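You operate a simulated robot arm through the tools that you are given. There is no shell and no other tool. Be economical: measure what you need, move in short steps, check, and stop when the job is done.

You run a simulated robot arm. Do the job below in one go: nothing can be reset, and whatever is moved stays where it is left.

## Task
Turn both heat dials to 0, then open the small blue lever to cool the press.
Fine: turn the time dial back to 0 too.

It is judged by the outcome, as a careful person would: the job done as asked, and still so three seconds after it is handed in. It fails if anything else is knocked over, pushed out of place, dropped, spilled or broken.

## Robot
A 6-joint arm with a two-finger parallel gripper, fixed in place. Base frame: the origin is at the foot of the arm, x ahead of it, y to its left, z up; the work surface is at about z = 860. Lengths are in mm, angles in rad, forces in N, time in s.
With the tool pointing down near the work surface it reaches from about 360 to 760 mm from the base axis. Its first joint turns from -1.152 to 1.152 rad. Payload 2.45 kg.
The TCP is the grasp point between the finger pads, 24 mm short of the fingertips. In the tool frame z runs along the fingers and y along their closing line. Largest opening 68 mm; finger width 17, thickness 10; the body of the gripper, 40 by 70 mm, starts 41 mm behind the TCP.
Orientation is that of the tool frame in the base frame, as a unit quaternion [x, y, z, w]. With the fingers straight down and closing along the base's y, the tool's x points along the base's -x, its y along +y and its z along -z.

## Interface
- The arm moves only by the tool move_arm. Its argument "increments" is a list of rows, each a list of 3 entries, a list of its own where there are three numbers: the opening in per cent of the stroke, from 0 (shut) to 100 (fully open), then the shift along the tool's x, y, z in mm, then the turn, a rotation vector about the tool's x, y, z in rad. In form: [[grip, [dx, dy, dz], [ax, ay, az]], ...]. A call has 1 to 20 rows; each row is the pose to reach, as a shift and turn from the pose commanded when the call began, along the tool's axes at that moment. Rows are played at 5 a second. More than 50 mm and 0.15 rad between two rows, or a gripper value outside its range, and nothing of the call is played. A pose out of reach is approached as far as the arm can. The call stops where the force on the tool passes 60 N (or 10 N more than at its start, if that is more) or the arm is blocked; 0.2 s more then pass. The fingers move at their own pace (about 108 mm/s each) and stop on an object; they squeeze with about 36 N. The grip force told is the motor's: it shows also when the fingers shut on nothing. Time passes only in rows, and 0.2 s behind the last, so rows that repeat a pose let the fingers close. It gives the time, the measured TCP pose, the force on the tool (base axes), the opening and the grip force at its end, in the units of the frame above (readings bear some noise), with the torque about the TCP (base axes, N m) and any sound that the robot's microphone picked up.
- Cameras (640 x 400 px; columns grow to the right, rows downward): "scene" is fixed at [168.6, 416.4, 1466.2]; the picture's right is [-0.74, -0.67, 0.00], its down [-0.38, 0.41, -0.83] and it looks along [0.56, -0.61, -0.56] (base axes); focal length 214 px, centre (320, 200). "wrist" rides on the gripper at [84, 11, -75] in the tool frame; the picture's right is [-0.13, 0.99, 0.00], its down [-0.60, -0.08, -0.79] and it looks along [-0.79, -0.10, 0.61] (tool axes); focal length 251 px, centre (320, 200). There is no depth. A picture from a camera that has moved, and an enlarged one, comes with that camera's place and axes in the base frame and with its lens.
- capture(camera): a new picture of that camera. No time passes.
- inspect(camera, box): a new picture of the part [left, top, right, bottom] of that camera's present view, enlarged. No time passes.
- hand_in(): hands the job in; it is judged then, once.

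Work in short steps. Places have to be worked out from the pictures, the camera data and where the tool is seen: move nearer, look again, correct. Check each grasp and each placing, and mend what went wrong. You have 120 turns and 84 pictures in all, those below and enlarged ones among them. Open the gripper and draw the arm clear of the work before you hand the job in, unless the task says otherwise; then end with one line.

The tools are called as name(argument=value, ...) on one line, values as JSON. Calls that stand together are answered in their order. move_arm: Moves the arm, as the interface text tells. Its arguments: {"type":"object","properties":{"increments":{"type":"array","items":{"type":"array"}}},"required":["increments"]} The other tools are called the same way: capture (camera) takes a picture; inspect (camera, box) takes an enlarged picture of a part of a camera's view; hand_in () hands the job in.

At the start:

```text
time_s: 0.0
tool_pos: [401.0, -170.2, 1367.7]
orientation: [-0.001, 1.0, 0.0, 0.0]
ft_force: [-0.1, 0.3, 0.2]
wrist_torque: [-0.02, -0.02, 0.02]
opening: 67.7
grasp_force: 0.0
```

scene: 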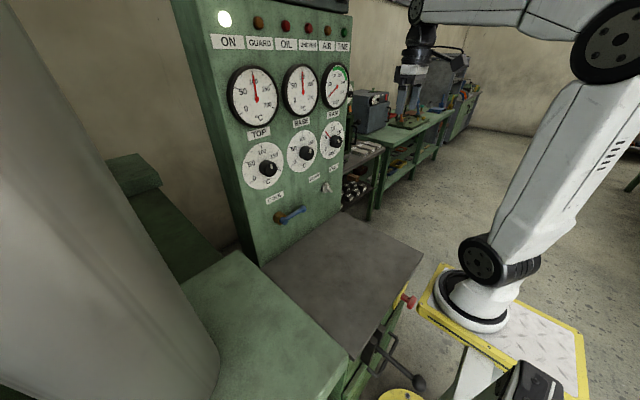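
wrist: 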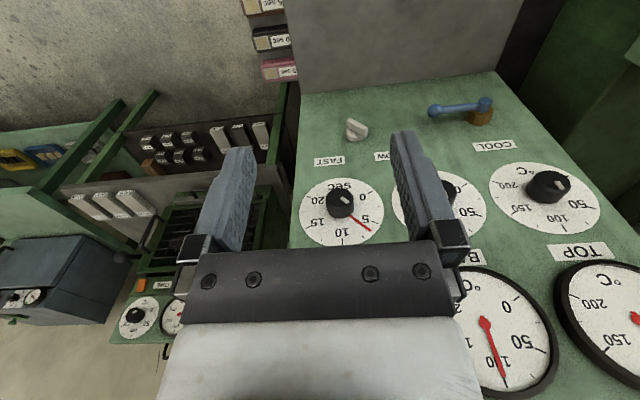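

The panel faces the arm. From the two views the TOP knob triangulates to about (625, 121, 1212). I'll enlarge both views to read the dials and see the levers.

inspect(camera="scene", box=[220, 110, 360, 240])

inspect(camera="wrist", box=[290, 80, 630, 260])

inspect(camera="scene", box=[200, 0, 360, 120])

```text
3.08 times, centred on (290, 175) of scene
camera zoom: at [168.6, 416.4, 1466.2], right [-0.74, -0.67, 0.0], down [-0.38, 0.41, -0.83], along [0.56, -0.61, -0.56], focal length 660 px, centre (412, 277)
```

zoom: 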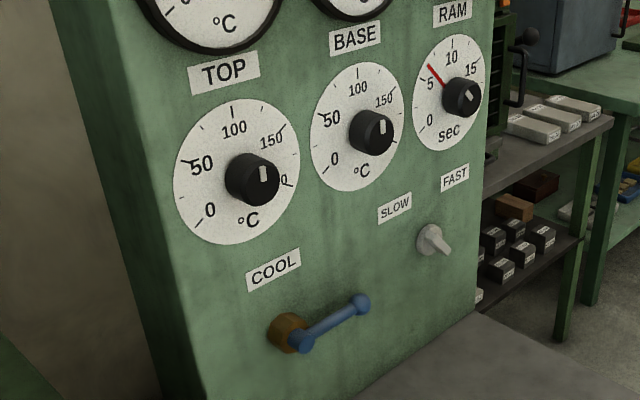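

```text
1.88 times, centred on (460, 170) of wrist
camera zoom: at [317.9, -160.8, 1442.5], right [0.13, 0.99, 0.0], down [0.6, -0.08, 0.79], along [0.79, -0.1, -0.61], focal length 473 px, centre (56, 256)
```

zoom: 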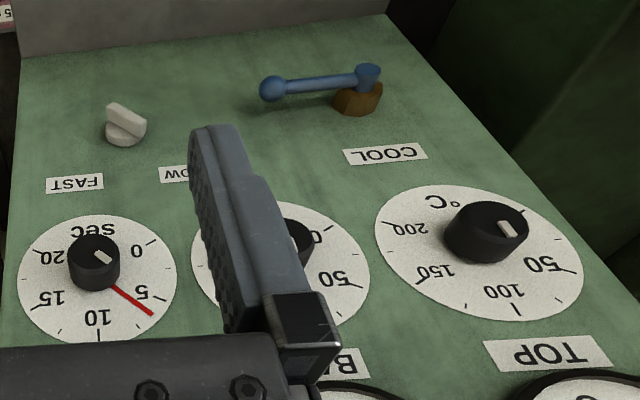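

```text
3.33 times, centred on (280, 60) of scene
camera zoom: at [168.6, 416.4, 1466.2], right [-0.74, -0.67, 0.0], down [-0.38, 0.41, -0.83], along [0.56, -0.61, -0.56], focal length 715 px, centre (453, 667)
```

zoom: 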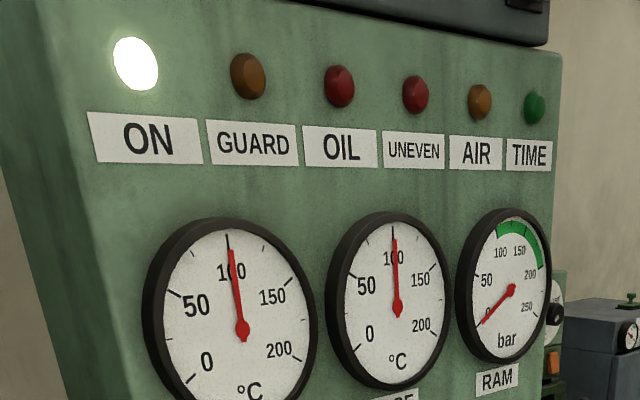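

Heat knobs sit near y≈121 (TOP) and y≈−25 (BASE), and the time knob near y≈−169, all at z≈1213 with faces near x≈625. The lever pivot is near (630, 103, 1028), with its arm towards −y. I'll pitch the tool to point at the panel while staying well clear of it.

move_arm(increments=[[100, [-6, 14, 11], [0, -0.131, 0]], [100, [-12, 28, 22], [0, -0.262, 0]], [100, [-18, 42, 33], [0, -0.393, 0]], [100, [-24, 56, 44], [0, -0.524, 0]], [100, [-30, 70, 55], [0, -0.654, 0]], [100, [-36, 84, 66], [0, -0.785, 0]], [100, [-42, 98, 77], [0, -0.916, 0]], [100, [-48, 112, 88], [0, -1.047, 0]], [100, [-54, 126, 99], [0, -1.178, 0]], [100, [-60, 140, 110], [0, -1.309, 0]], [100, [-66, 155, 121], [0, -1.44, 0]], [100, [-72, 170, 132], [0, -1.5708, 0]], [100, [-72, 170, 132], [0, -1.5708, 0]]])

capture(camera="wrist")

capture(camera="scene")

```text
time_s: 2.8
tool_pos: [503.5, -40.4, 1267.5]
orientation: [-0.002, 0.706, 0.0, 0.708]
ft_force: [0.5, -0.7, -0.8]
wrist_torque: [0.01, 0.02, 0.03]
opening: 68.1
grasp_force: 0.0
out of reach, approached as far as the arm can: row 4, 5, 6, 7, 8, 9, 10, 11, 12, 13
```

```text
78 pictures are left
camera wrist: at [429.9, -29.8, 1183.1], right [0.0, 0.99, 0.13], down [-0.79, -0.08, 0.6], along [0.61, -0.1, 0.79], focal length 251 px, centre (320, 200)
```

wrist: 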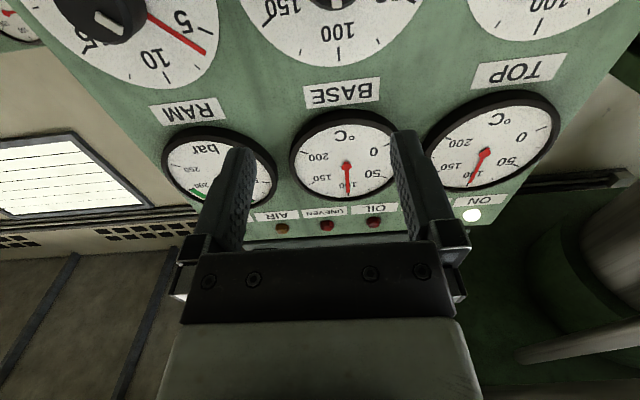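

```text
77 pictures are left
```

scene: 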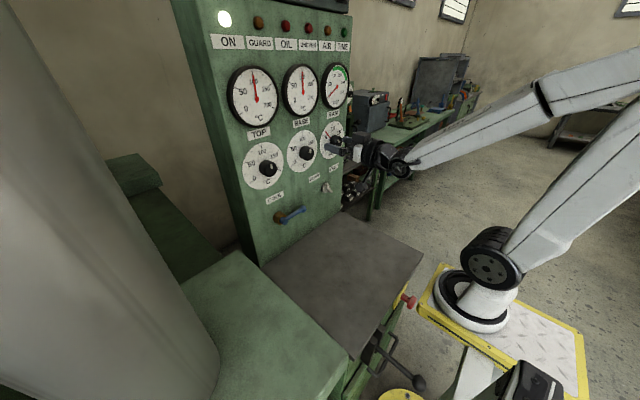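

Orientation is reached, though the position was limited. I'll lower and advance towards the BASE dial for a proper look, still short of it.

move_arm(increments=[[100, [18, 5, 13], [0, 0, 0]], [100, [36, 10, 26], [0, 0, 0]], [100, [54, 15, 40], [0, 0, 0]], [100, [54, 15, 40], [0, 0, 0]]])

capture(camera="wrist")

```text
time_s: 3.8
tool_pos: [531.6, -53.9, 1214.2]
orientation: [-0.003, 0.707, 0.003, 0.707]
ft_force: [0.4, 0.0, -0.1]
wrist_torque: [0.02, 0.03, -0.02]
opening: 67.8
grasp_force: 0.0
out of reach, approached as far as the arm can: row 1, 2, 3, 4
```

```text
76 pictures are left
camera wrist: at [458.1, -44.2, 1128.9], right [-0.01, 0.99, 0.13], down [-0.79, -0.09, 0.6], along [0.61, -0.1, 0.79], focal length 251 px, centre (320, 200)
```

wrist: 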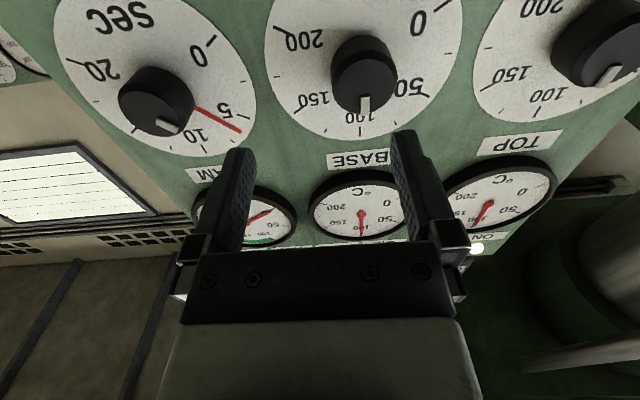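

BASE's mark points at about 100. The reach limits y here, so I'll try going further in (still short of the knobs) to see whether y becomes reachable.

move_arm(increments=[[100, [0, 10, 10], [0, 0, 0]], [100, [0, 20, 20], [0, 0, 0]], [100, [0, 30, 30], [0, 0, 0]], [100, [0, 30, 30], [0, 0, 0]]])

```text
time_s: 4.8
tool_pos: [543.6, -57.1, 1218.0]
orientation: [-0.002, 0.707, 0.002, 0.707]
ft_force: [-0.4, 0.0, -0.1]
wrist_torque: [-0.04, 0.01, 0.01]
opening: 68.1
grasp_force: 0.1
out of reach, approached as far as the arm can: row 1, 2, 3, 4
```

inspect(camera="scene", box=[300, 40, 640, 340])

```text
1.33 times, centred on (470, 190) of scene
camera zoom: at [168.6, 416.4, 1466.2], right [-0.74, -0.67, 0.0], down [-0.38, 0.41, -0.83], along [0.56, -0.61, -0.56], focal length 286 px, centre (120, 213)
```

zoom: 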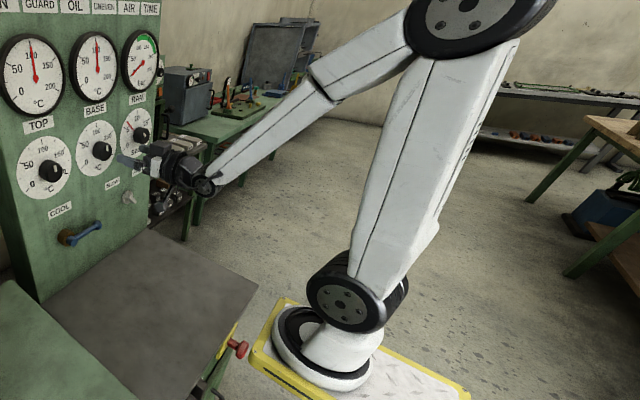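

The picture shows a roll–bend–roll wrist. It seems to have gone through its singularity in a flipped branch that is now against a limit, which blocks +y. I'll reverse to tool-down, then pitch up again at y≈0, in the arm's plane.

move_arm(increments=[[100, [-12, -9, -12], [0, 0.131, 0]], [100, [-24, -18, -24], [0, 0.262, 0]], [100, [-36, -27, -36], [0, 0.393, 0]], [100, [-49, -36, -48], [0, 0.524, 0]], [100, [-62, -45, -60], [0, 0.654, 0]], [100, [-75, -54, -72], [0, 0.785, 0]], [100, [-88, -64, -84], [0, 0.916, 0]], [100, [-100, -74, -96], [0, 1.047, 0]], [100, [-112, -84, -108], [0, 1.178, 0]], [100, [-124, -94, -120], [0, 1.309, 0]], [100, [-137, -104, -132], [0, 1.44, 0]], [100, [-149, -113, -142], [0, 1.5708, 0]], [100, [-149, -113, -142], [0, 1.5708, 0]]])

```text
time_s: 7.6
tool_pos: [402.0, -168.7, 1363.6]
orientation: [0.0, 1.0, 0.001, -0.001]
ft_force: [0.7, 0.2, -1.0]
wrist_torque: [0.0, -0.02, 0.0]
opening: 68.0
grasp_force: 0.1
out of reach, approached as far as the arm can: row 4, 5, 6, 7
```

Back at tool-down. Next I'll move to y=0.

move_arm(increments=[[100, [0, 30, 0], [0, 0, 0]], [100, [0, 60, 0], [0, 0, 0]], [100, [0, 90, 0], [0, 0, 0]], [100, [0, 120, 0], [0, 0, 0]], [100, [0, 150, 0], [0, 0, 0]], [100, [0, 169, 0], [0, 0, 0]]])

capture(camera="scene")

```text
time_s: 9.0
tool_pos: [401.0, -1.5, 1362.1]
orientation: [0.0, 1.0, 0.0, 0.0]
ft_force: [-0.3, 0.4, -0.5]
wrist_torque: [0.01, 0.02, 0.02]
opening: 68.1
grasp_force: 0.0
```

```text
74 pictures are left
```

scene: 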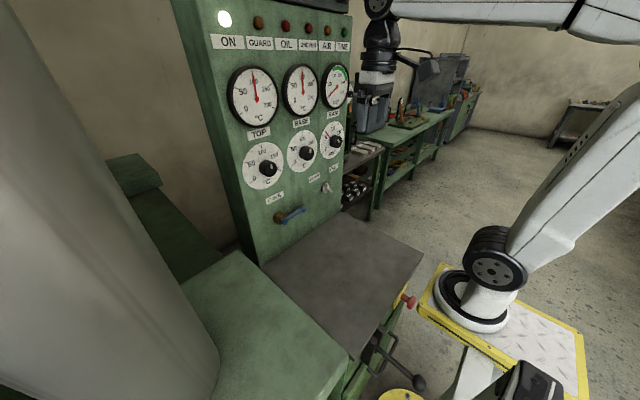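

Now I'll pitch up in the arm's plane.

move_arm(increments=[[100, [-10, 0, 11], [0, -0.131, 0]], [100, [-20, 0, 22], [0, -0.262, 0]], [100, [-30, 0, 33], [0, -0.393, 0]], [100, [-40, 0, 44], [0, -0.524, 0]], [100, [-50, 0, 55], [0, -0.654, 0]], [100, [-60, 0, 66], [0, -0.785, 0]], [100, [-70, 0, 77], [0, -0.916, 0]], [100, [-80, 0, 88], [0, -1.047, 0]], [100, [-90, 0, 99], [0, -1.178, 0]], [100, [-100, 0, 110], [0, -1.309, 0]], [100, [-110, 0, 121], [0, -1.44, 0]], [100, [-120, 0, 132], [0, -1.5708, 0]], [100, [-120, 0, 132], [0, -1.5708, 0]]])

capture(camera="wrist")

```text
time_s: 11.8
tool_pos: [521.7, -1.1, 1231.8]
orientation: [0.0, 0.707, -0.002, 0.708]
ft_force: [0.6, 0.8, 0.3]
wrist_torque: [0.02, -0.02, 0.0]
opening: 67.7
grasp_force: 0.0
out of reach, approached as far as the arm can: row 2, 3, 4, 5, 6, 7, 8, 9, 10
```

```text
73 pictures are left
camera wrist: at [447.8, 9.7, 1147.1], right [0.0, 0.99, 0.13], down [-0.79, -0.08, 0.6], along [0.61, -0.1, 0.79], focal length 251 px, centre (320, 200)
```

wrist: 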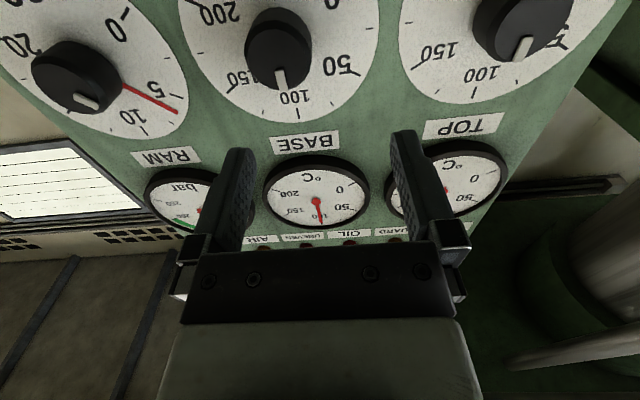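

Now y is free. BASE's knob face is at about (620, −25, 1218) and roughly 43 mm across. I'll move in line with it, fingertips short of the knob, and look.

move_arm(increments=[[100, [5, -8, 15], [0, 0, 0]], [100, [10, -16, 30], [0, 0, 0]], [100, [14, -24, 50], [0, 0, 0]], [100, [14, -24, 50], [0, 0, 0]]])

capture(camera="wrist")

inspect(camera="scene", box=[230, 110, 370, 210])

```text
time_s: 12.8
tool_pos: [570.4, -25.9, 1220.6]
orientation: [0.001, 0.707, -0.001, 0.707]
ft_force: [0.1, -0.2, -0.4]
wrist_torque: [0.01, 0.01, -0.02]
opening: 67.9
grasp_force: 0.1
```

```text
72 pictures are left
camera wrist: at [496.5, -15.5, 1135.1], right [0.0, 0.99, 0.13], down [-0.79, -0.08, 0.6], along [0.61, -0.1, 0.79], focal length 251 px, centre (320, 200)
```

wrist: 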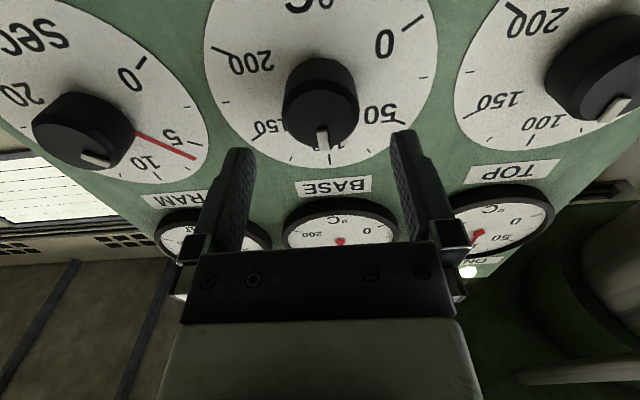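

```text
4.00 times, centred on (300, 160) of scene
camera zoom: at [168.6, 416.4, 1466.2], right [-0.74, -0.67, 0.0], down [-0.38, 0.41, -0.83], along [0.56, -0.61, -0.56], focal length 858 px, centre (400, 360)
```

zoom: 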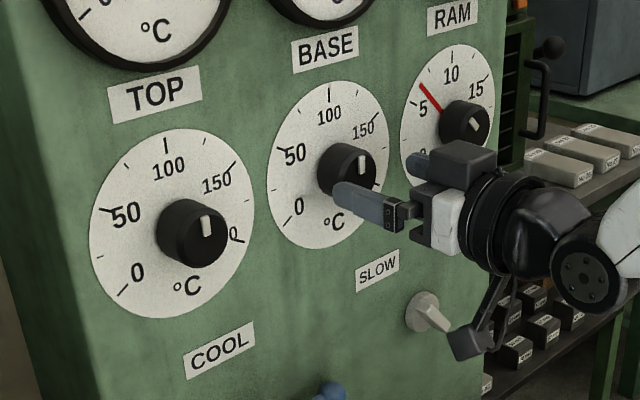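

The knob face centre depends on its exact depth (x 604–620 gives z 1207–1219). The open fingers clear the knob by more than 10 mm each side, so I'll ease in a little and look again.

move_arm(increments=[[100, [3, 1, 10], [0, 0, 0]], [100, [6, 1, 20], [0, 0, 0]], [100, [6, 1, 20], [0, 0, 0]]])

inspect(camera="wrist", box=[180, 40, 480, 240])

inspect(camera="scene", box=[270, 120, 350, 180])

```text
time_s: 13.6
tool_pos: [590.0, -23.4, 1214.9]
orientation: [0.0, 0.707, 0.001, 0.707]
ft_force: [-0.6, -0.2, -0.4]
wrist_torque: [0.02, 0.04, 0.02]
opening: 67.9
grasp_force: 0.1
```

```text
2.00 times, centred on (330, 140) of wrist
camera zoom: at [516.1, -13.4, 1129.2], right [0.0, 0.99, 0.13], down [-0.79, -0.08, 0.6], along [0.61, -0.1, 0.79], focal length 503 px, centre (300, 320)
```

zoom: 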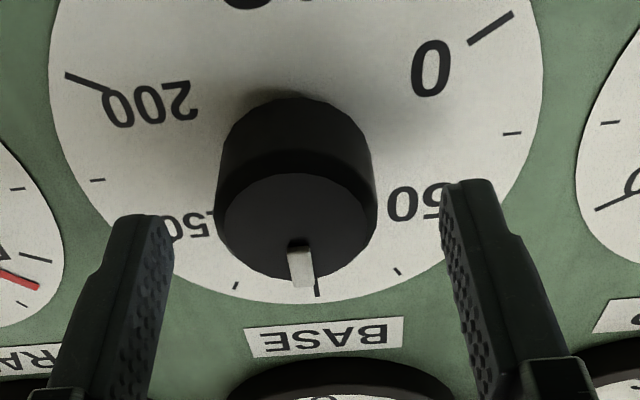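

```text
6.67 times, centred on (310, 150) of scene
camera zoom: at [168.6, 416.4, 1466.2], right [-0.74, -0.67, 0.0], down [-0.38, 0.41, -0.83], along [0.56, -0.61, -0.56], focal length 1430 px, centre (387, 533)
```

zoom: 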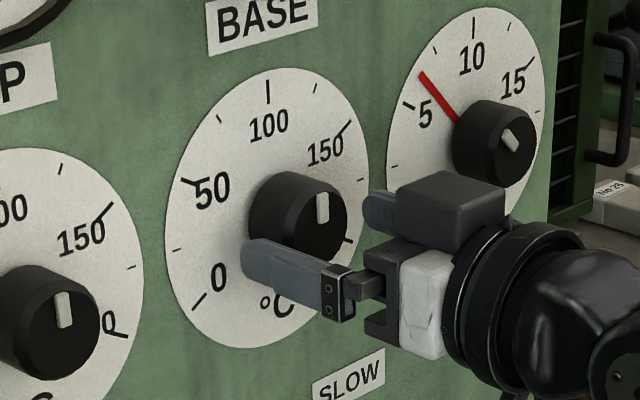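

The evidence agrees on the BASE knob: face at x≈614, centre about (−24, 1216), with the panel plate near x≈645. I'll advance 17 mm (tips to about 631) and close.

move_arm(increments=[[100, [-1, 0, 9], [0, 0, 0]], [100, [-1, 0, 17], [0, 0, 0]], [70, [-1, 0, 17], [0, 0, 0]], [50, [-1, 0, 17], [0, 0, 0]], [30, [-1, 0, 17], [0, 0, 0]], [30, [-1, 0, 17], [0, 0, 0]]])

capture(camera="wrist")

```text
time_s: 15.0
tool_pos: [608.6, -24.3, 1214.5]
orientation: [0.001, 0.707, 0.0, 0.707]
ft_force: [3.6, -15.4, -0.6]
wrist_torque: [0.02, 0.24, -0.35]
opening: 41.7
grasp_force: 44.3
```

```text
68 pictures are left
camera wrist: at [534.0, -14.2, 1129.6], right [0.0, 0.99, 0.13], down [-0.79, -0.08, 0.6], along [0.61, -0.11, 0.79], focal length 251 px, centre (320, 200)
```

wrist: 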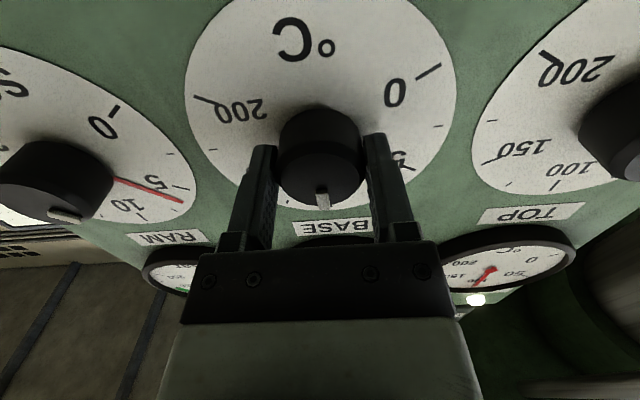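

The gripper holds a 41.7 mm knob. That size puts the face at x≈621, z≈1219, y≈−25.5, and the −15 N side force agrees on y. I'll release, recentre and close again.

move_arm(increments=[[75, [0, 0, 0], [0, 0, 0]], [75, [-4, -1.5, 3], [0, 0, 0]], [75, [-4, -1.5, 3], [0, 0, 0]], [50, [-4, -1.5, 3], [0, 0, 0]], [30, [-4, -1.5, 3], [0, 0, 0]], [30, [-4, -1.5, 3], [0, 0, 0]]])

inspect(camera="wrist", box=[180, 40, 480, 240])

```text
time_s: 16.4
tool_pos: [609.2, -24.5, 1218.8]
orientation: [0.0, 0.707, -0.001, 0.708]
ft_force: [0.3, 4.5, 1.7]
wrist_torque: [0.03, 0.12, 0.23]
opening: 41.8
grasp_force: 45.1
```

```text
2.00 times, centred on (330, 140) of wrist
camera zoom: at [536.1, -14.7, 1133.9], right [0.0, 0.99, 0.13], down [-0.79, -0.08, 0.6], along [0.61, -0.1, 0.79], focal length 503 px, centre (300, 320)
```

zoom: 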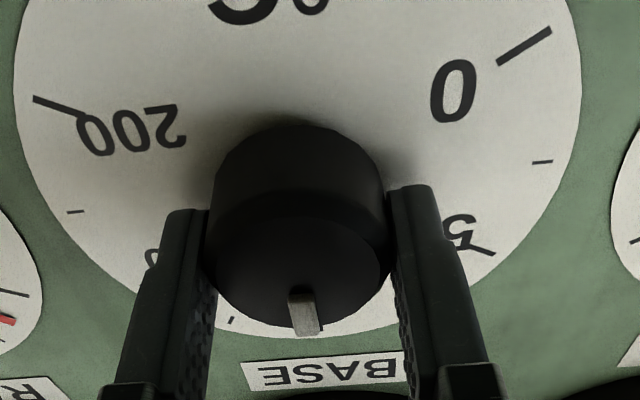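

Well centred now (only 4.5 N of side force). On this plate 0 lies at −135° from 100, so I need a counter-clockwise turn (negative about tool z). First a short −0.39 rad as a check.

move_arm(increments=[[30, [0, 0, 0], [0, 0, -0.13]], [30, [0, 0, 0], [0, 0, -0.26]], [30, [0, 0, 0], [0, 0, -0.39]], [30, [0, 0, 0], [0, 0, -0.39]]])

inspect(camera="wrist", box=[180, 40, 480, 240])

```text
time_s: 17.4
tool_pos: [610.1, -23.9, 1218.2]
orientation: [-0.139, 0.693, -0.138, 0.694]
ft_force: [-12.2, 17.9, 1.8]
wrist_torque: [0.02, 0.25, 0.15]
opening: 41.5
grasp_force: 44.3
```

```text
2.00 times, centred on (330, 140) of wrist
camera zoom: at [536.2, -46.5, 1135.9], right [0.0, 0.97, -0.26], down [-0.79, 0.16, 0.59], along [0.61, 0.21, 0.77], focal length 503 px, centre (300, 320)
```

zoom: 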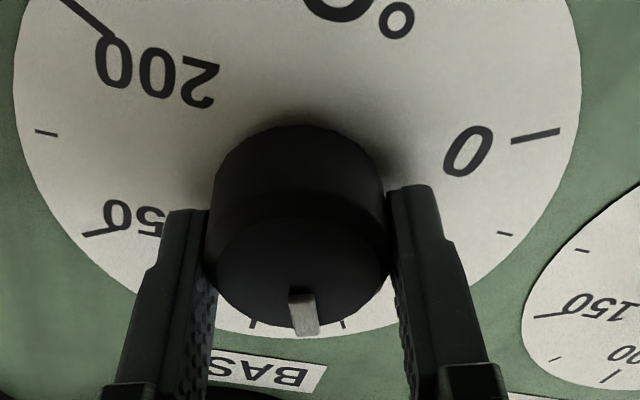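

The knob follows the gripper. I'll continue with −1.0 rad more, with a slight y correction.

move_arm(increments=[[30, [0, 0.5, 0], [0, 0, -0.13]], [30, [0, 0.5, 0], [0, 0, -0.26]], [30, [0, 0.5, 0], [0, 0, -0.39]], [30, [0, 0.5, 0], [0, 0, -0.52]], [30, [0, 0.5, 0], [0, 0, -0.65]], [30, [0, 0.5, 0], [0, 0, -0.78]], [30, [0, 0.5, 0], [0, 0, -0.91]], [30, [0, 0.5, 0], [0, 0, -1.0]], [30, [0, 0.5, 0], [0, 0, -1.0]]])

inspect(camera="wrist", box=[180, 40, 480, 240])

```text
time_s: 19.4
tool_pos: [610.2, -21.6, 1216.2]
orientation: [-0.456, 0.543, -0.452, 0.541]
ft_force: [6.1, 27.3, -20.2]
wrist_torque: [0.06, -0.69, -0.13]
opening: 41.3
grasp_force: 45.4
```

```text
2.00 times, centred on (330, 140) of wrist
camera zoom: at [536.4, -104.0, 1189.7], right [-0.01, 0.3, -0.95], down [-0.8, 0.58, 0.19], along [0.61, 0.76, 0.24], focal length 503 px, centre (300, 320)
```

zoom: 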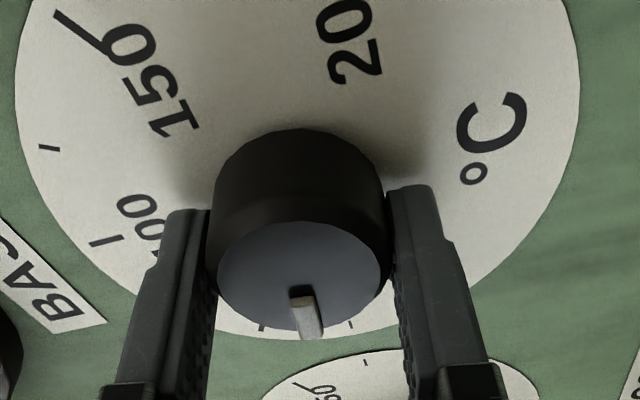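

Side force is growing (27, −20 N), so the rotation centre is slightly off. I'll relieve it towards +y/−z while continuing the turn.

move_arm(increments=[[30, [-1.5, 1.5, 0], [0, 0, 0]], [30, [-1.5, 1.5, 0], [0, 0, -0.1]], [30, [-1.5, 1.5, 0], [0, 0, -0.2]], [30, [-1.5, 1.5, 0], [0, 0, -0.3]], [30, [-1.5, 1.5, 0], [0, 0, -0.4]], [30, [-1.5, 1.5, 0], [0, 0, -0.4]]])

```text
time_s: 20.8
tool_pos: [609.8, -22.8, 1215.2]
orientation: [0.554, -0.443, 0.551, -0.44]
ft_force: [-5.2, 19.7, -21.1]
wrist_torque: [-0.01, -0.74, -0.36]
opening: 41.2
grasp_force: 45.0
```

Forces are stable and there is about −0.57 rad to go. I'll relieve a little more, turn −0.45, then look.

move_arm(increments=[[30, [-1.8, 1.1, 0], [0, 0, 0]], [30, [-1.8, 1.1, 0], [0, 0, -0.12]], [30, [-1.8, 1.1, 0], [0, 0, -0.24]], [30, [-1.8, 1.1, 0], [0, 0, -0.36]], [30, [-1.8, 1.1, 0], [0, 0, -0.45]], [30, [-1.8, 1.1, 0], [0, 0, -0.45]]])

capture(camera="wrist")

inspect(camera="scene", box=[270, 120, 350, 180])

```text
time_s: 22.2
tool_pos: [610.5, -23.4, 1215.6]
orientation: [0.637, -0.31, 0.636, -0.306]
ft_force: [-1.4, -11.5, -18.1]
wrist_torque: [0.41, -0.84, -0.73]
opening: 41.8
grasp_force: 45.2
```

```text
64 pictures are left
camera wrist: at [536.4, -96.7, 1257.2], right [0.0, -0.51, -0.86], down [-0.79, 0.53, -0.31], along [0.61, 0.68, -0.41], focal length 251 px, centre (320, 200)
```

wrist: 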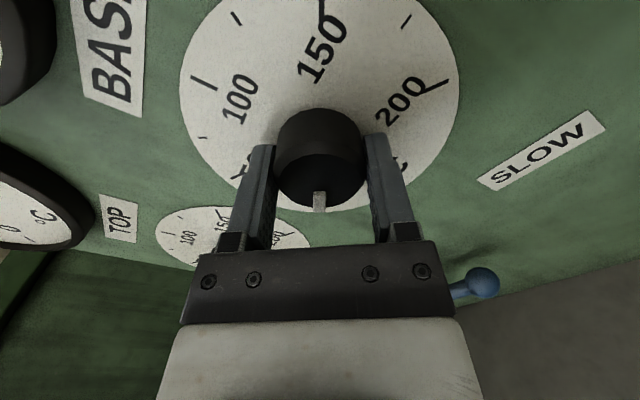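

```text
6.67 times, centred on (310, 150) of scene
camera zoom: at [168.9, 415.9, 1466.3], right [-0.74, -0.67, 0.0], down [-0.38, 0.41, -0.83], along [0.56, -0.61, -0.56], focal length 1430 px, centre (387, 533)
```

zoom: 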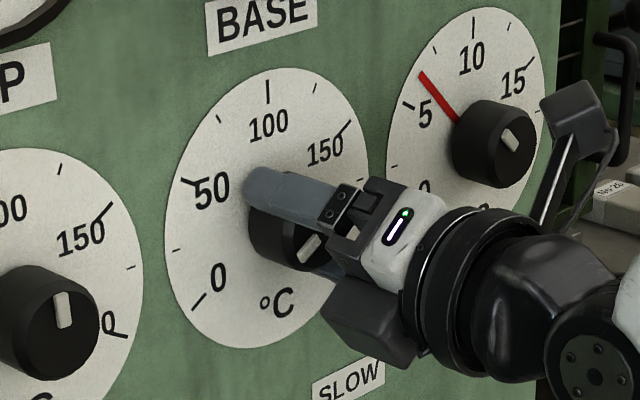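

The turn so far is −128°. I'll go the last −0.12 rad, watching the torque for an end stop.

move_arm(increments=[[30, [0, 0, 0], [0, 0, -0.06]], [30, [0, 0, 0], [0, 0, -0.12]], [30, [0, 0, 0], [0, 0, -0.12]]])

inspect(camera="wrist", box=[180, 40, 480, 240])

```text
time_s: 23.0
tool_pos: [610.3, -22.3, 1212.8]
orientation: [0.656, -0.269, 0.652, -0.269]
ft_force: [1.0, -10.3, -20.7]
wrist_torque: [0.81, -0.46, 0.02]
opening: 41.2
grasp_force: 44.6
```

```text
2.00 times, centred on (330, 140) of wrist
camera zoom: at [536.8, -90.0, 1264.3], right [0.0, -0.61, -0.79], down [-0.79, 0.48, -0.37], along [0.61, 0.63, -0.49], focal length 503 px, centre (300, 320)
```

zoom: 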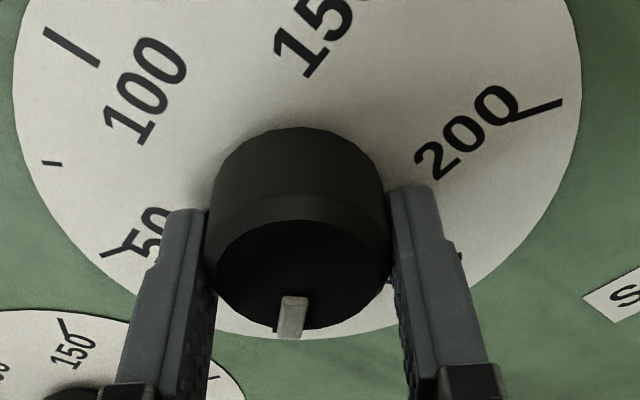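

The mark slipped relative to the fingers and the torque rose to 0.8 N m: it is against its end stop. I'll release and withdraw to read it.

move_arm(increments=[[100, [0, 0, 0], [0, 0, 0]], [100, [0, 0, 0], [0, 0, 0]], [100, [0, 0, -25], [0, 0, 0]], [100, [0, 0, -50], [0, 0, 0]], [100, [0, 0, -50], [0, 0, 0]]])

capture(camera="wrist")

inspect(camera="scene", box=[240, 110, 360, 200])

```text
time_s: 24.2
tool_pos: [561.2, -22.9, 1214.2]
orientation: [0.654, -0.269, 0.654, -0.269]
ft_force: [-0.7, -0.7, 0.6]
wrist_torque: [-0.02, 0.03, 0.0]
opening: 68.3
grasp_force: 0.1
```

```text
61 pictures are left
camera wrist: at [487.2, -89.7, 1265.4], right [0.0, -0.61, -0.79], down [-0.79, 0.48, -0.37], along [0.61, 0.63, -0.49], focal length 251 px, centre (320, 200)
```

wrist: 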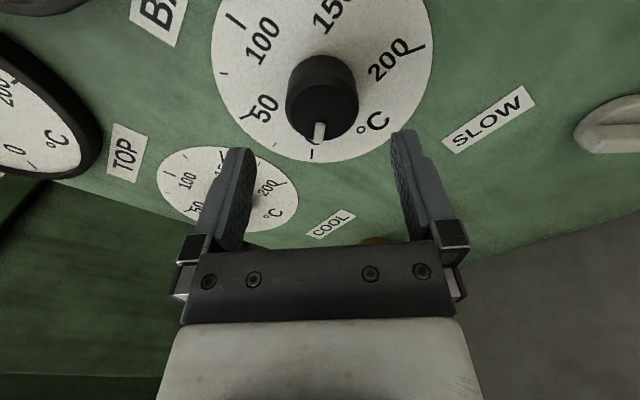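

```text
4.44 times, centred on (300, 155) of scene
camera zoom: at [168.6, 416.4, 1466.2], right [-0.74, -0.67, 0.0], down [-0.38, 0.41, -0.83], along [0.56, -0.61, -0.56], focal length 953 px, centre (409, 400)
```

zoom: 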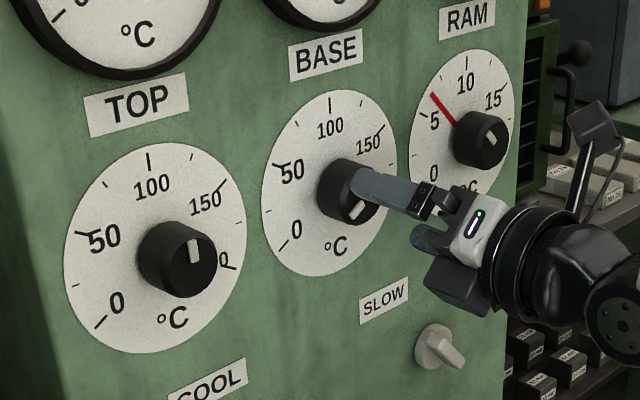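

inspect(camera="wrist", box=[240, 20, 420, 170])

```text
2.67 times, centred on (330, 95) of wrist
camera zoom: at [487.2, -89.7, 1265.4], right [0.0, -0.61, -0.79], down [-0.79, 0.48, -0.37], along [0.61, 0.63, -0.49], focal length 670 px, centre (293, 480)
```

zoom: 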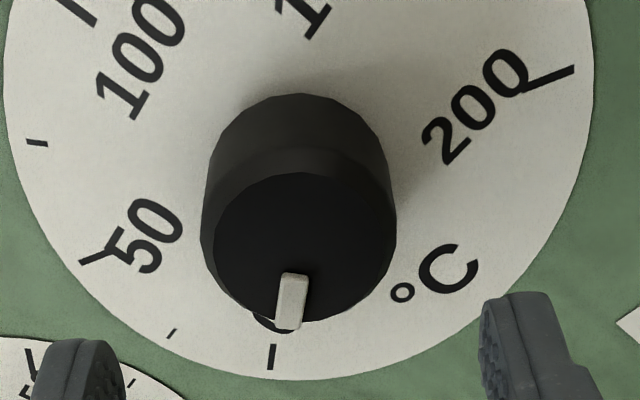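

BASE reads 0. Now I'll roll the tool back and shift across to the TOP dial (y≈121).

move_arm(increments=[[100, [-5.6, -5.7, 0], [0, 0, 0.131]], [100, [-11.2, -11.4, 0], [0, 0, 0.262]], [100, [-16.8, -17.1, 0], [0, 0, 0.393]], [100, [-22.5, -22.7, 0], [0, 0, 0.524]], [100, [-28.1, -28.4, 0], [0, 0, 0.655]], [100, [-33.7, -34.1, 0], [0, 0, 0.786]], [100, [-39.3, -39.7, 0], [0, 0, 0.917]], [100, [-45, -45.4, 0], [0, 0, 1.048]], [100, [-50.6, -51.1, 0], [0, 0, 1.179]], [100, [-56.2, -56.8, 0], [0, 0, 1.31]], [100, [-61.9, -62.4, 0], [0, 0, 1.441]], [100, [-67.5, -68.1, 0], [0, 0, 1.572]], [100, [-73.1, -73.8, 0], [0, 0, 1.703]], [100, [-78.8, -79.5, 0], [0, 0, 1.834]], [100, [-84.4, -85.1, 0], [0, 0, 1.965]], [100, [-90, -90.8, 0], [0, 0, 2.096]], [100, [-95.7, -96.5, 0], [0, 0, 2.227]], [100, [-101.4, -102.2, 0], [0, 0, 2.356]], [100, [-101.4, -102.2, 0], [0, 0, 2.356]]])

inspect(camera="wrist", box=[180, 0, 480, 200])

```text
time_s: 28.2
tool_pos: [561.5, 121.7, 1214.7]
orientation: [-0.001, 0.707, 0.0, 0.707]
ft_force: [0.1, 0.0, -0.7]
wrist_torque: [0.0, 0.0, 0.02]
opening: 67.7
grasp_force: 0.0
```

```text
2.00 times, centred on (330, 100) of wrist
camera zoom: at [486.9, 132.4, 1129.7], right [0.0, 0.99, 0.13], down [-0.79, -0.08, 0.6], along [0.61, -0.1, 0.79], focal length 503 px, centre (300, 400)
```

zoom: 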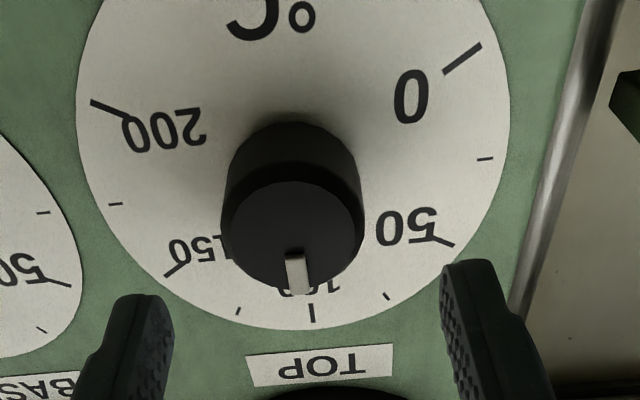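

The TOP mark is at about 100 and the knob centre is near (121, 1216). Advancing to grip.

move_arm(increments=[[100, [-1, -0.7, 16], [0, 0, 0]], [100, [-1, -0.7, 32], [0, 0, 0]], [100, [-1, -0.7, 48], [0, 0, 0]], [70, [-1, -0.7, 48], [0, 0, 0]], [50, [-1, -0.7, 48], [0, 0, 0]], [30, [-1, -0.7, 48], [0, 0, 0]], [30, [-1, -0.7, 48], [0, 0, 0]]])

inspect(camera="wrist", box=[180, 40, 480, 240])

```text
time_s: 29.8
tool_pos: [608.7, 119.9, 1216.8]
orientation: [0.001, 0.707, -0.003, 0.707]
ft_force: [2.5, -23.3, 1.2]
wrist_torque: [0.0, -0.11, -0.31]
opening: 41.7
grasp_force: 44.9
```

```text
2.00 times, centred on (330, 140) of wrist
camera zoom: at [534.8, 130.7, 1131.5], right [0.0, 0.99, 0.13], down [-0.79, -0.07, 0.6], along [0.61, -0.1, 0.79], focal length 503 px, centre (300, 320)
```

zoom: 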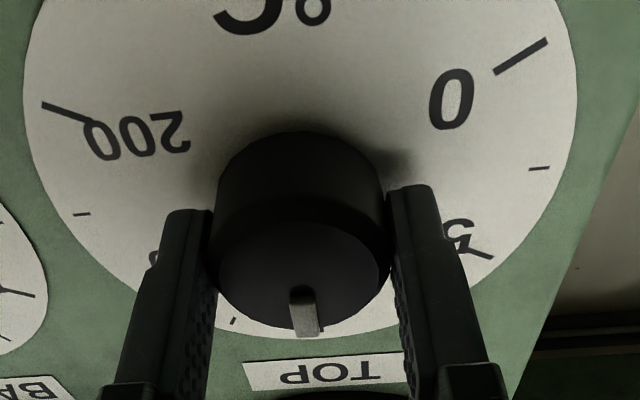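

Gripped. I'll relieve the −23 N by moving −y about 1.5 mm and start the turn.

move_arm(increments=[[30, [0, -1.5, 0], [0, 0, 0]], [30, [0, -1.5, 0], [0, 0, -0.12]], [30, [0, -1.5, 0], [0, 0, -0.24]], [30, [0, -1.5, 0], [0, 0, -0.36]], [30, [0, -1.5, 0], [0, 0, -0.48]], [30, [0, -1.5, 0], [0, 0, -0.6]], [30, [0, -1.5, 0], [0, 0, -0.6]]])

```text
time_s: 31.4
tool_pos: [608.6, 121.5, 1216.4]
orientation: [-0.211, 0.674, -0.212, 0.676]
ft_force: [7.8, -7.7, 6.8]
wrist_torque: [-0.05, -0.23, -0.05]
opening: 41.7
grasp_force: 45.0
```

Forces are low. Continuing −0.8 rad.

move_arm(increments=[[30, [0, 0, 0], [0, 0, -0.12]], [30, [0, 0, 0], [0, 0, -0.24]], [30, [0, 0, 0], [0, 0, -0.36]], [30, [0, 0, 0], [0, 0, -0.48]], [30, [0, 0, 0], [0, 0, -0.6]], [30, [0, 0, 0], [0, 0, -0.7]], [30, [0, 0, 0], [0, 0, -0.8]], [30, [0, 0, 0], [0, 0, -0.8]]])

```text
time_s: 33.2
tool_pos: [608.2, 121.4, 1214.0]
orientation: [-0.459, 0.538, -0.456, 0.54]
ft_force: [4.2, 16.8, 9.4]
wrist_torque: [-0.03, 0.34, -0.37]
opening: 41.3
grasp_force: 45.3
```

move_arm(increments=[[30, [-1, -0.3, 0], [0, 0, -0.12]], [30, [-1, -0.3, 0], [0, 0, -0.24]], [30, [-1, -0.3, 0], [0, 0, -0.36]], [30, [-1, -0.3, 0], [0, 0, -0.48]], [30, [-1, -0.3, 0], [0, 0, -0.6]], [30, [-1, -0.3, 0], [0, 0, -0.7]], [30, [-1, -0.3, 0], [0, 0, -0.8]], [30, [-1, -0.3, 0], [0, 0, -0.8]]])

inspect(camera="wrist", box=[180, 40, 480, 240])

```text
time_s: 35.0
tool_pos: [607.9, 119.2, 1215.2]
orientation: [0.632, -0.32, 0.631, -0.317]
ft_force: [-5.4, -3.9, -4.5]
wrist_torque: [0.51, -0.92, -0.53]
opening: 41.7
grasp_force: 44.7
```

```text
2.00 times, centred on (330, 140) of wrist
camera zoom: at [534.4, 45.4, 1255.7], right [0.0, -0.48, -0.87], down [-0.79, 0.54, -0.29], along [0.61, 0.69, -0.39], focal length 503 px, centre (300, 320)
```

zoom: 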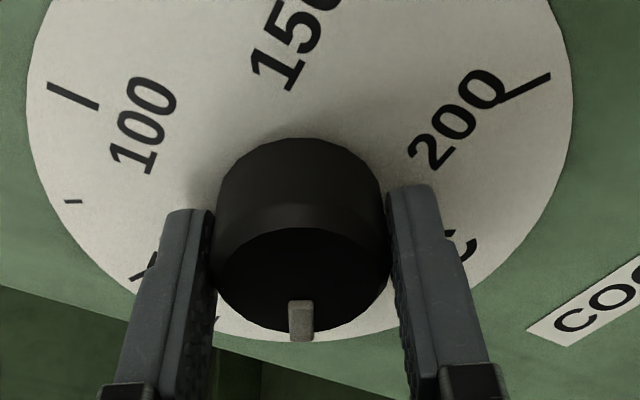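

The torque is starting to rise at −127°. I'll go to the stop with −0.16 more, then release and withdraw.

move_arm(increments=[[30, [0, 0, 0], [0, 0, -0.08]], [30, [0, 0, 0], [0, 0, -0.16]], [30, [0, 0, 0], [0, 0, -0.16]], [100, [0, 0, 0], [0, 0, -0.16]], [100, [0, 0, 0], [0, 0, -0.16]], [100, [0, 0, -25], [0, 0, -0.16]], [100, [0, 0, -48], [0, 0, -0.16]], [100, [0, 0, -48], [0, 0, -0.16]]])

inspect(camera="wrist", box=[240, 20, 420, 170])

inspect(camera="scene", box=[220, 110, 380, 230])

```text
time_s: 36.8
tool_pos: [561.3, 120.6, 1217.5]
orientation: [0.654, -0.267, 0.655, -0.269]
ft_force: [-0.1, 0.2, -0.7]
wrist_torque: [0.01, -0.02, -0.02]
opening: 68.2
grasp_force: 0.0
```

```text
2.67 times, centred on (330, 95) of wrist
camera zoom: at [487.5, 52.7, 1269.4], right [0.0, -0.62, -0.79], down [-0.79, 0.48, -0.38], along [0.61, 0.62, -0.49], focal length 670 px, centre (293, 480)
```

zoom: 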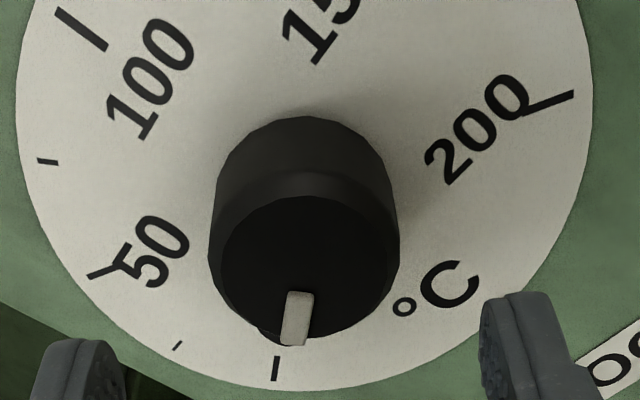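

```text
3.33 times, centred on (300, 170) of scene
camera zoom: at [168.6, 416.4, 1466.2], right [-0.74, -0.67, 0.0], down [-0.38, 0.41, -0.83], along [0.56, -0.61, -0.56], focal length 715 px, centre (387, 300)
```

zoom: 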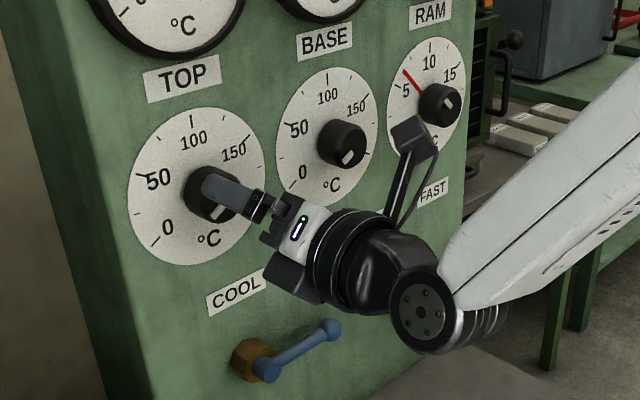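

TOP reads 0 too. Now I'll roll back and shift to the time dial (y≈−167), staying at x≈561.

move_arm(increments=[[100, [11.3, 11.4, 0], [0, 0, 0.131]], [100, [22.5, 22.7, 0], [0, 0, 0.262]], [100, [33.8, 34.1, 0], [0, 0, 0.393]], [100, [45.1, 45.4, 0], [0, 0, 0.524]], [100, [56.3, 56.8, 0], [0, 0, 0.655]], [100, [67.6, 68.2, 0], [0, 0, 0.786]], [100, [78.9, 79.5, 0], [0, 0, 0.917]], [100, [90.1, 90.9, 0], [0, 0, 1.048]], [100, [101.4, 102.2, 0], [0, 0, 1.179]], [100, [112.7, 113.6, 0], [0, 0, 1.31]], [100, [123.9, 125, 0], [0, 0, 1.441]], [100, [135.2, 136.3, 0], [0, 0, 1.572]], [100, [146.5, 147.7, 0], [0, 0, 1.703]], [100, [157.7, 159.1, 0], [0, 0, 1.834]], [100, [169, 170.4, 0], [0, 0, 1.965]], [100, [180.3, 181.8, 0], [0, 0, 2.096]], [100, [191.5, 193.1, 0], [0, 0, 2.227]], [100, [202.8, 204.5, 0], [0, 0, 2.356]], [100, [202.8, 204.5, 0], [0, 0, 2.356]]])

inspect(camera="wrist", box=[180, 0, 480, 200])

```text
time_s: 40.8
tool_pos: [559.1, -168.9, 1218.9]
orientation: [-0.003, 0.707, -0.003, 0.707]
ft_force: [-0.6, 0.7, 0.4]
wrist_torque: [-0.01, -0.02, 0.05]
opening: 67.7
grasp_force: 0.0
```

```text
2.00 times, centred on (330, 100) of wrist
camera zoom: at [486.1, -159.1, 1133.5], right [0.0, 0.99, 0.12], down [-0.79, -0.07, 0.6], along [0.61, -0.1, 0.79], focal length 503 px, centre (300, 400)
```

zoom: 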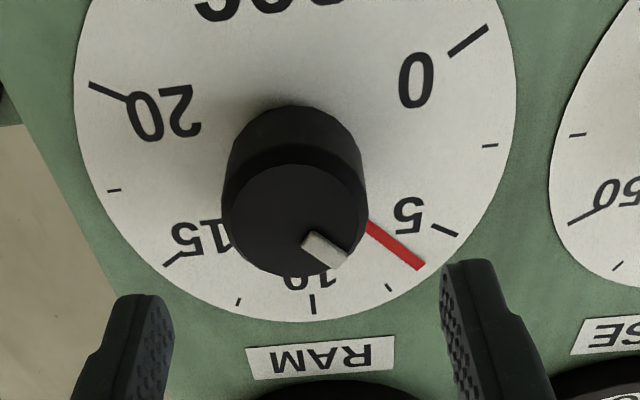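

Centre is about (−169.5, 1216). Mark and red hand both sit near 6.5. Advancing to grip.

move_arm(increments=[[100, [2.5, -0.8, 16], [0, 0, 0]], [100, [2.5, -0.8, 32], [0, 0, 0]], [100, [2.5, -0.8, 49], [0, 0, 0]], [70, [2.5, -0.8, 49], [0, 0, 0]], [50, [2.5, -0.8, 49], [0, 0, 0]], [30, [2.5, -0.8, 49], [0, 0, 0]], [30, [2.5, -0.8, 49], [0, 0, 0]]])

```text
time_s: 42.4
tool_pos: [609.6, -170.0, 1216.0]
orientation: [0.0, 0.707, -0.004, 0.707]
ft_force: [8.2, -18.2, -0.4]
wrist_torque: [-0.01, 0.43, -0.25]
opening: 41.7
grasp_force: 45.2
```

Gripped. I'll relieve −y slightly and turn −0.84 rad.

move_arm(increments=[[30, [0, -1, 0], [0, 0, 0]], [30, [0, -1, 0], [0, 0, -0.12]], [30, [0, -1, 0], [0, 0, -0.24]], [30, [0, -1, 0], [0, 0, -0.36]], [30, [0, -1, 0], [0, 0, -0.48]], [30, [0, -1, 0], [0, 0, -0.6]], [30, [0, -1, 0], [0, 0, -0.72]], [30, [0, -1, 0], [0, 0, -0.84]], [30, [0, -1, 0], [0, 0, -0.84]]])

inspect(camera="wrist", box=[180, 0, 480, 200])

```text
time_s: 44.4
tool_pos: [609.9, -168.9, 1215.9]
orientation: [-0.291, 0.644, -0.292, 0.644]
ft_force: [-3.8, -20.4, 4.2]
wrist_torque: [0.0, -0.75, 0.58]
opening: 41.8
grasp_force: 44.7
```

```text
2.00 times, centred on (330, 100) of wrist
camera zoom: at [536.1, -225.6, 1151.1], right [0.0, 0.75, -0.66], down [-0.79, 0.4, 0.46], along [0.61, 0.52, 0.6], focal length 503 px, centre (300, 400)
```

zoom: 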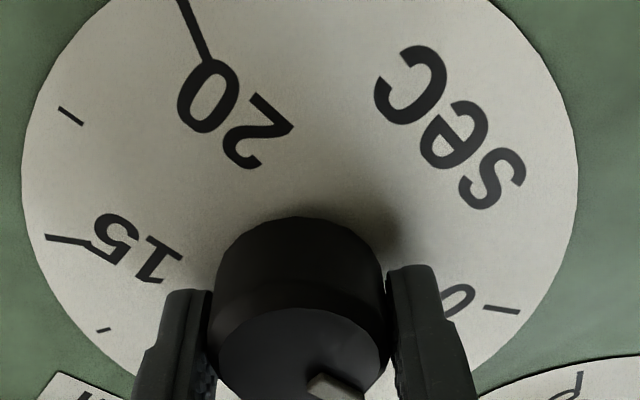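

move_arm(increments=[[30, [0, 0, 0], [0, 0, -0.12]], [30, [0, 0, 0], [0, 0, -0.24]], [30, [0, 0, 0], [0, 0, -0.36]], [30, [0, 0, 0], [0, 0, -0.48]], [30, [0, 0, 0], [0, 0, -0.6]], [30, [0, 0, 0], [0, 0, -0.6]]])

capture(camera="wrist")

```text
time_s: 45.8
tool_pos: [610.2, -167.2, 1215.2]
orientation: [-0.47, 0.528, -0.469, 0.53]
ft_force: [2.1, -1.1, 10.8]
wrist_torque: [0.89, -0.17, 0.4]
opening: 41.6
grasp_force: 45.0
```

```text
51 pictures are left
camera wrist: at [536.3, -250.1, 1193.5], right [0.0, 0.25, -0.97], down [-0.8, 0.59, 0.15], along [0.61, 0.77, 0.2], focal length 251 px, centre (320, 200)
```

wrist: 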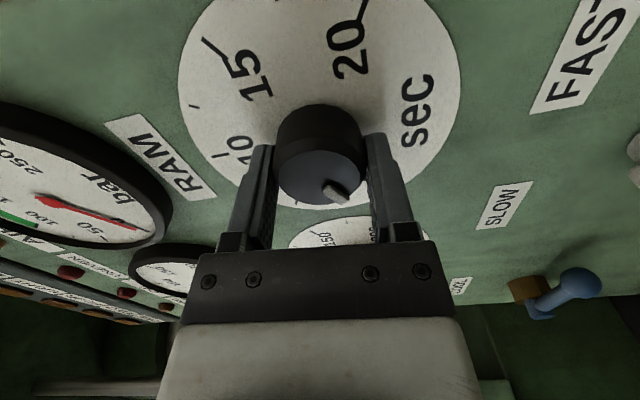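

Torque is 0.89 N m, so it is at the stop. I'll release, withdraw and read it.

move_arm(increments=[[30, [0, 0, 0], [0, 0, -0.06]], [30, [0, 0, 0], [0, 0, -0.06]], [100, [0, 0, 0], [0, 0, -0.06]], [100, [0, 0, 0], [0, 0, -0.06]], [100, [0, 0, -25], [0, 0, -0.06]], [100, [0, 0, -50], [0, 0, -0.06]], [100, [0, 0, -50], [0, 0, -0.06]]])

inspect(camera="wrist", box=[200, 0, 440, 180])

inspect(camera="scene", box=[220, 110, 380, 230])

```text
time_s: 47.4
tool_pos: [558.2, -167.1, 1214.2]
orientation: [-0.485, 0.514, -0.484, 0.516]
ft_force: [0.1, 0.3, -0.5]
wrist_torque: [0.02, 0.0, -0.03]
opening: 67.9
grasp_force: 0.1
```

```text
2.22 times, centred on (320, 90) of wrist
camera zoom: at [485.7, -250.8, 1197.0], right [0.0, 0.19, -0.98], down [-0.79, 0.6, 0.12], along [0.61, 0.78, 0.15], focal length 559 px, centre (320, 444)
```

zoom: 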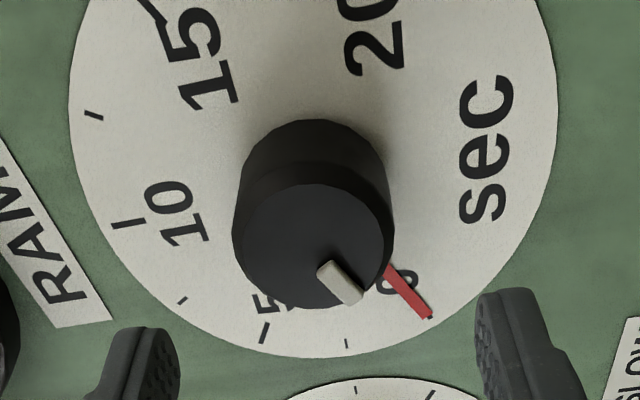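

```text
3.33 times, centred on (300, 170) of scene
camera zoom: at [168.6, 416.4, 1466.2], right [-0.74, -0.67, 0.0], down [-0.38, 0.41, -0.83], along [0.56, -0.61, -0.56], focal length 715 px, centre (387, 300)
```

zoom: 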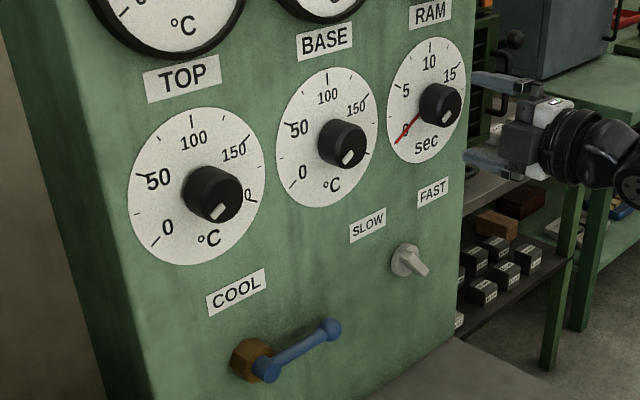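

All three dials read 0. Now I'll move to in front of the blue COOL lever, standing off, to measure it.

move_arm(increments=[[60, [-18, 14.7, -5], [0, 0, 0.126]], [60, [-36, 29.5, -10], [0, 0, 0.252]], [60, [-54, 44.2, -15], [0, 0, 0.378]], [60, [-72, 59, -20], [0, 0, 0.504]], [60, [-90, 73.7, -25], [0, 0, 0.63]], [60, [-108, 88.5, -28], [0, 0, 0.756]], [60, [-127, 103.2, -28], [0, 0, 0.882]], [60, [-145, 118, -28], [0, 0, 1.008]], [60, [-163, 132.7, -28], [0, 0, 1.134]], [60, [-181, 147.5, -28], [0, 0, 1.26]], [60, [-199, 162.2, -28], [0, 0, 1.386]], [60, [-217, 177, -28], [0, 0, 1.513]], [60, [-217, 177, -28], [0, 0, 1.513]]])

capture(camera="wrist")

inspect(camera="scene", box=[250, 180, 350, 255])

```text
time_s: 50.2
tool_pos: [529.2, 60.1, 1050.6]
orientation: [0.002, 0.707, 0.002, 0.707]
ft_force: [-0.3, -0.4, -0.4]
wrist_torque: [0.03, -0.02, -0.02]
opening: 40.8
grasp_force: 0.0
```

```text
48 pictures are left
camera wrist: at [456.6, 71.8, 966.2], right [0.0, 0.99, 0.14], down [-0.79, -0.08, 0.6], along [0.61, -0.11, 0.79], focal length 251 px, centre (320, 200)
```

wrist: 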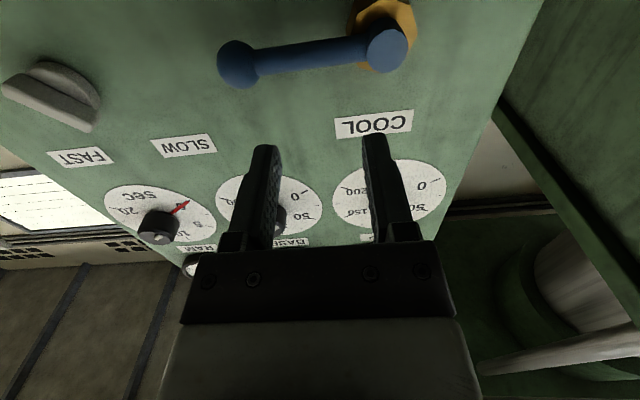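

```text
5.33 times, centred on (300, 218) of scene
camera zoom: at [168.6, 416.4, 1466.2], right [-0.74, -0.67, 0.0], down [-0.38, 0.41, -0.83], along [0.56, -0.61, -0.56], focal length 1144 px, centre (427, 107)
```

zoom: 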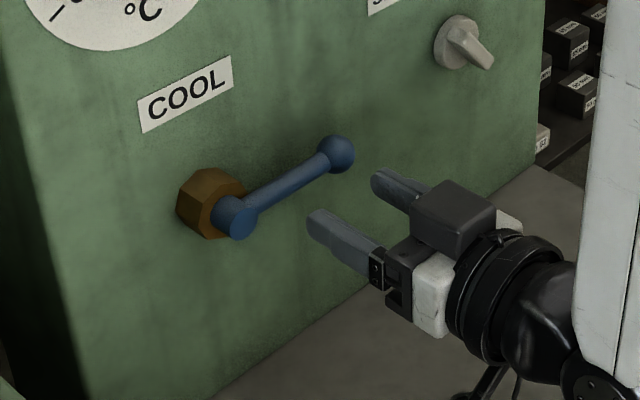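

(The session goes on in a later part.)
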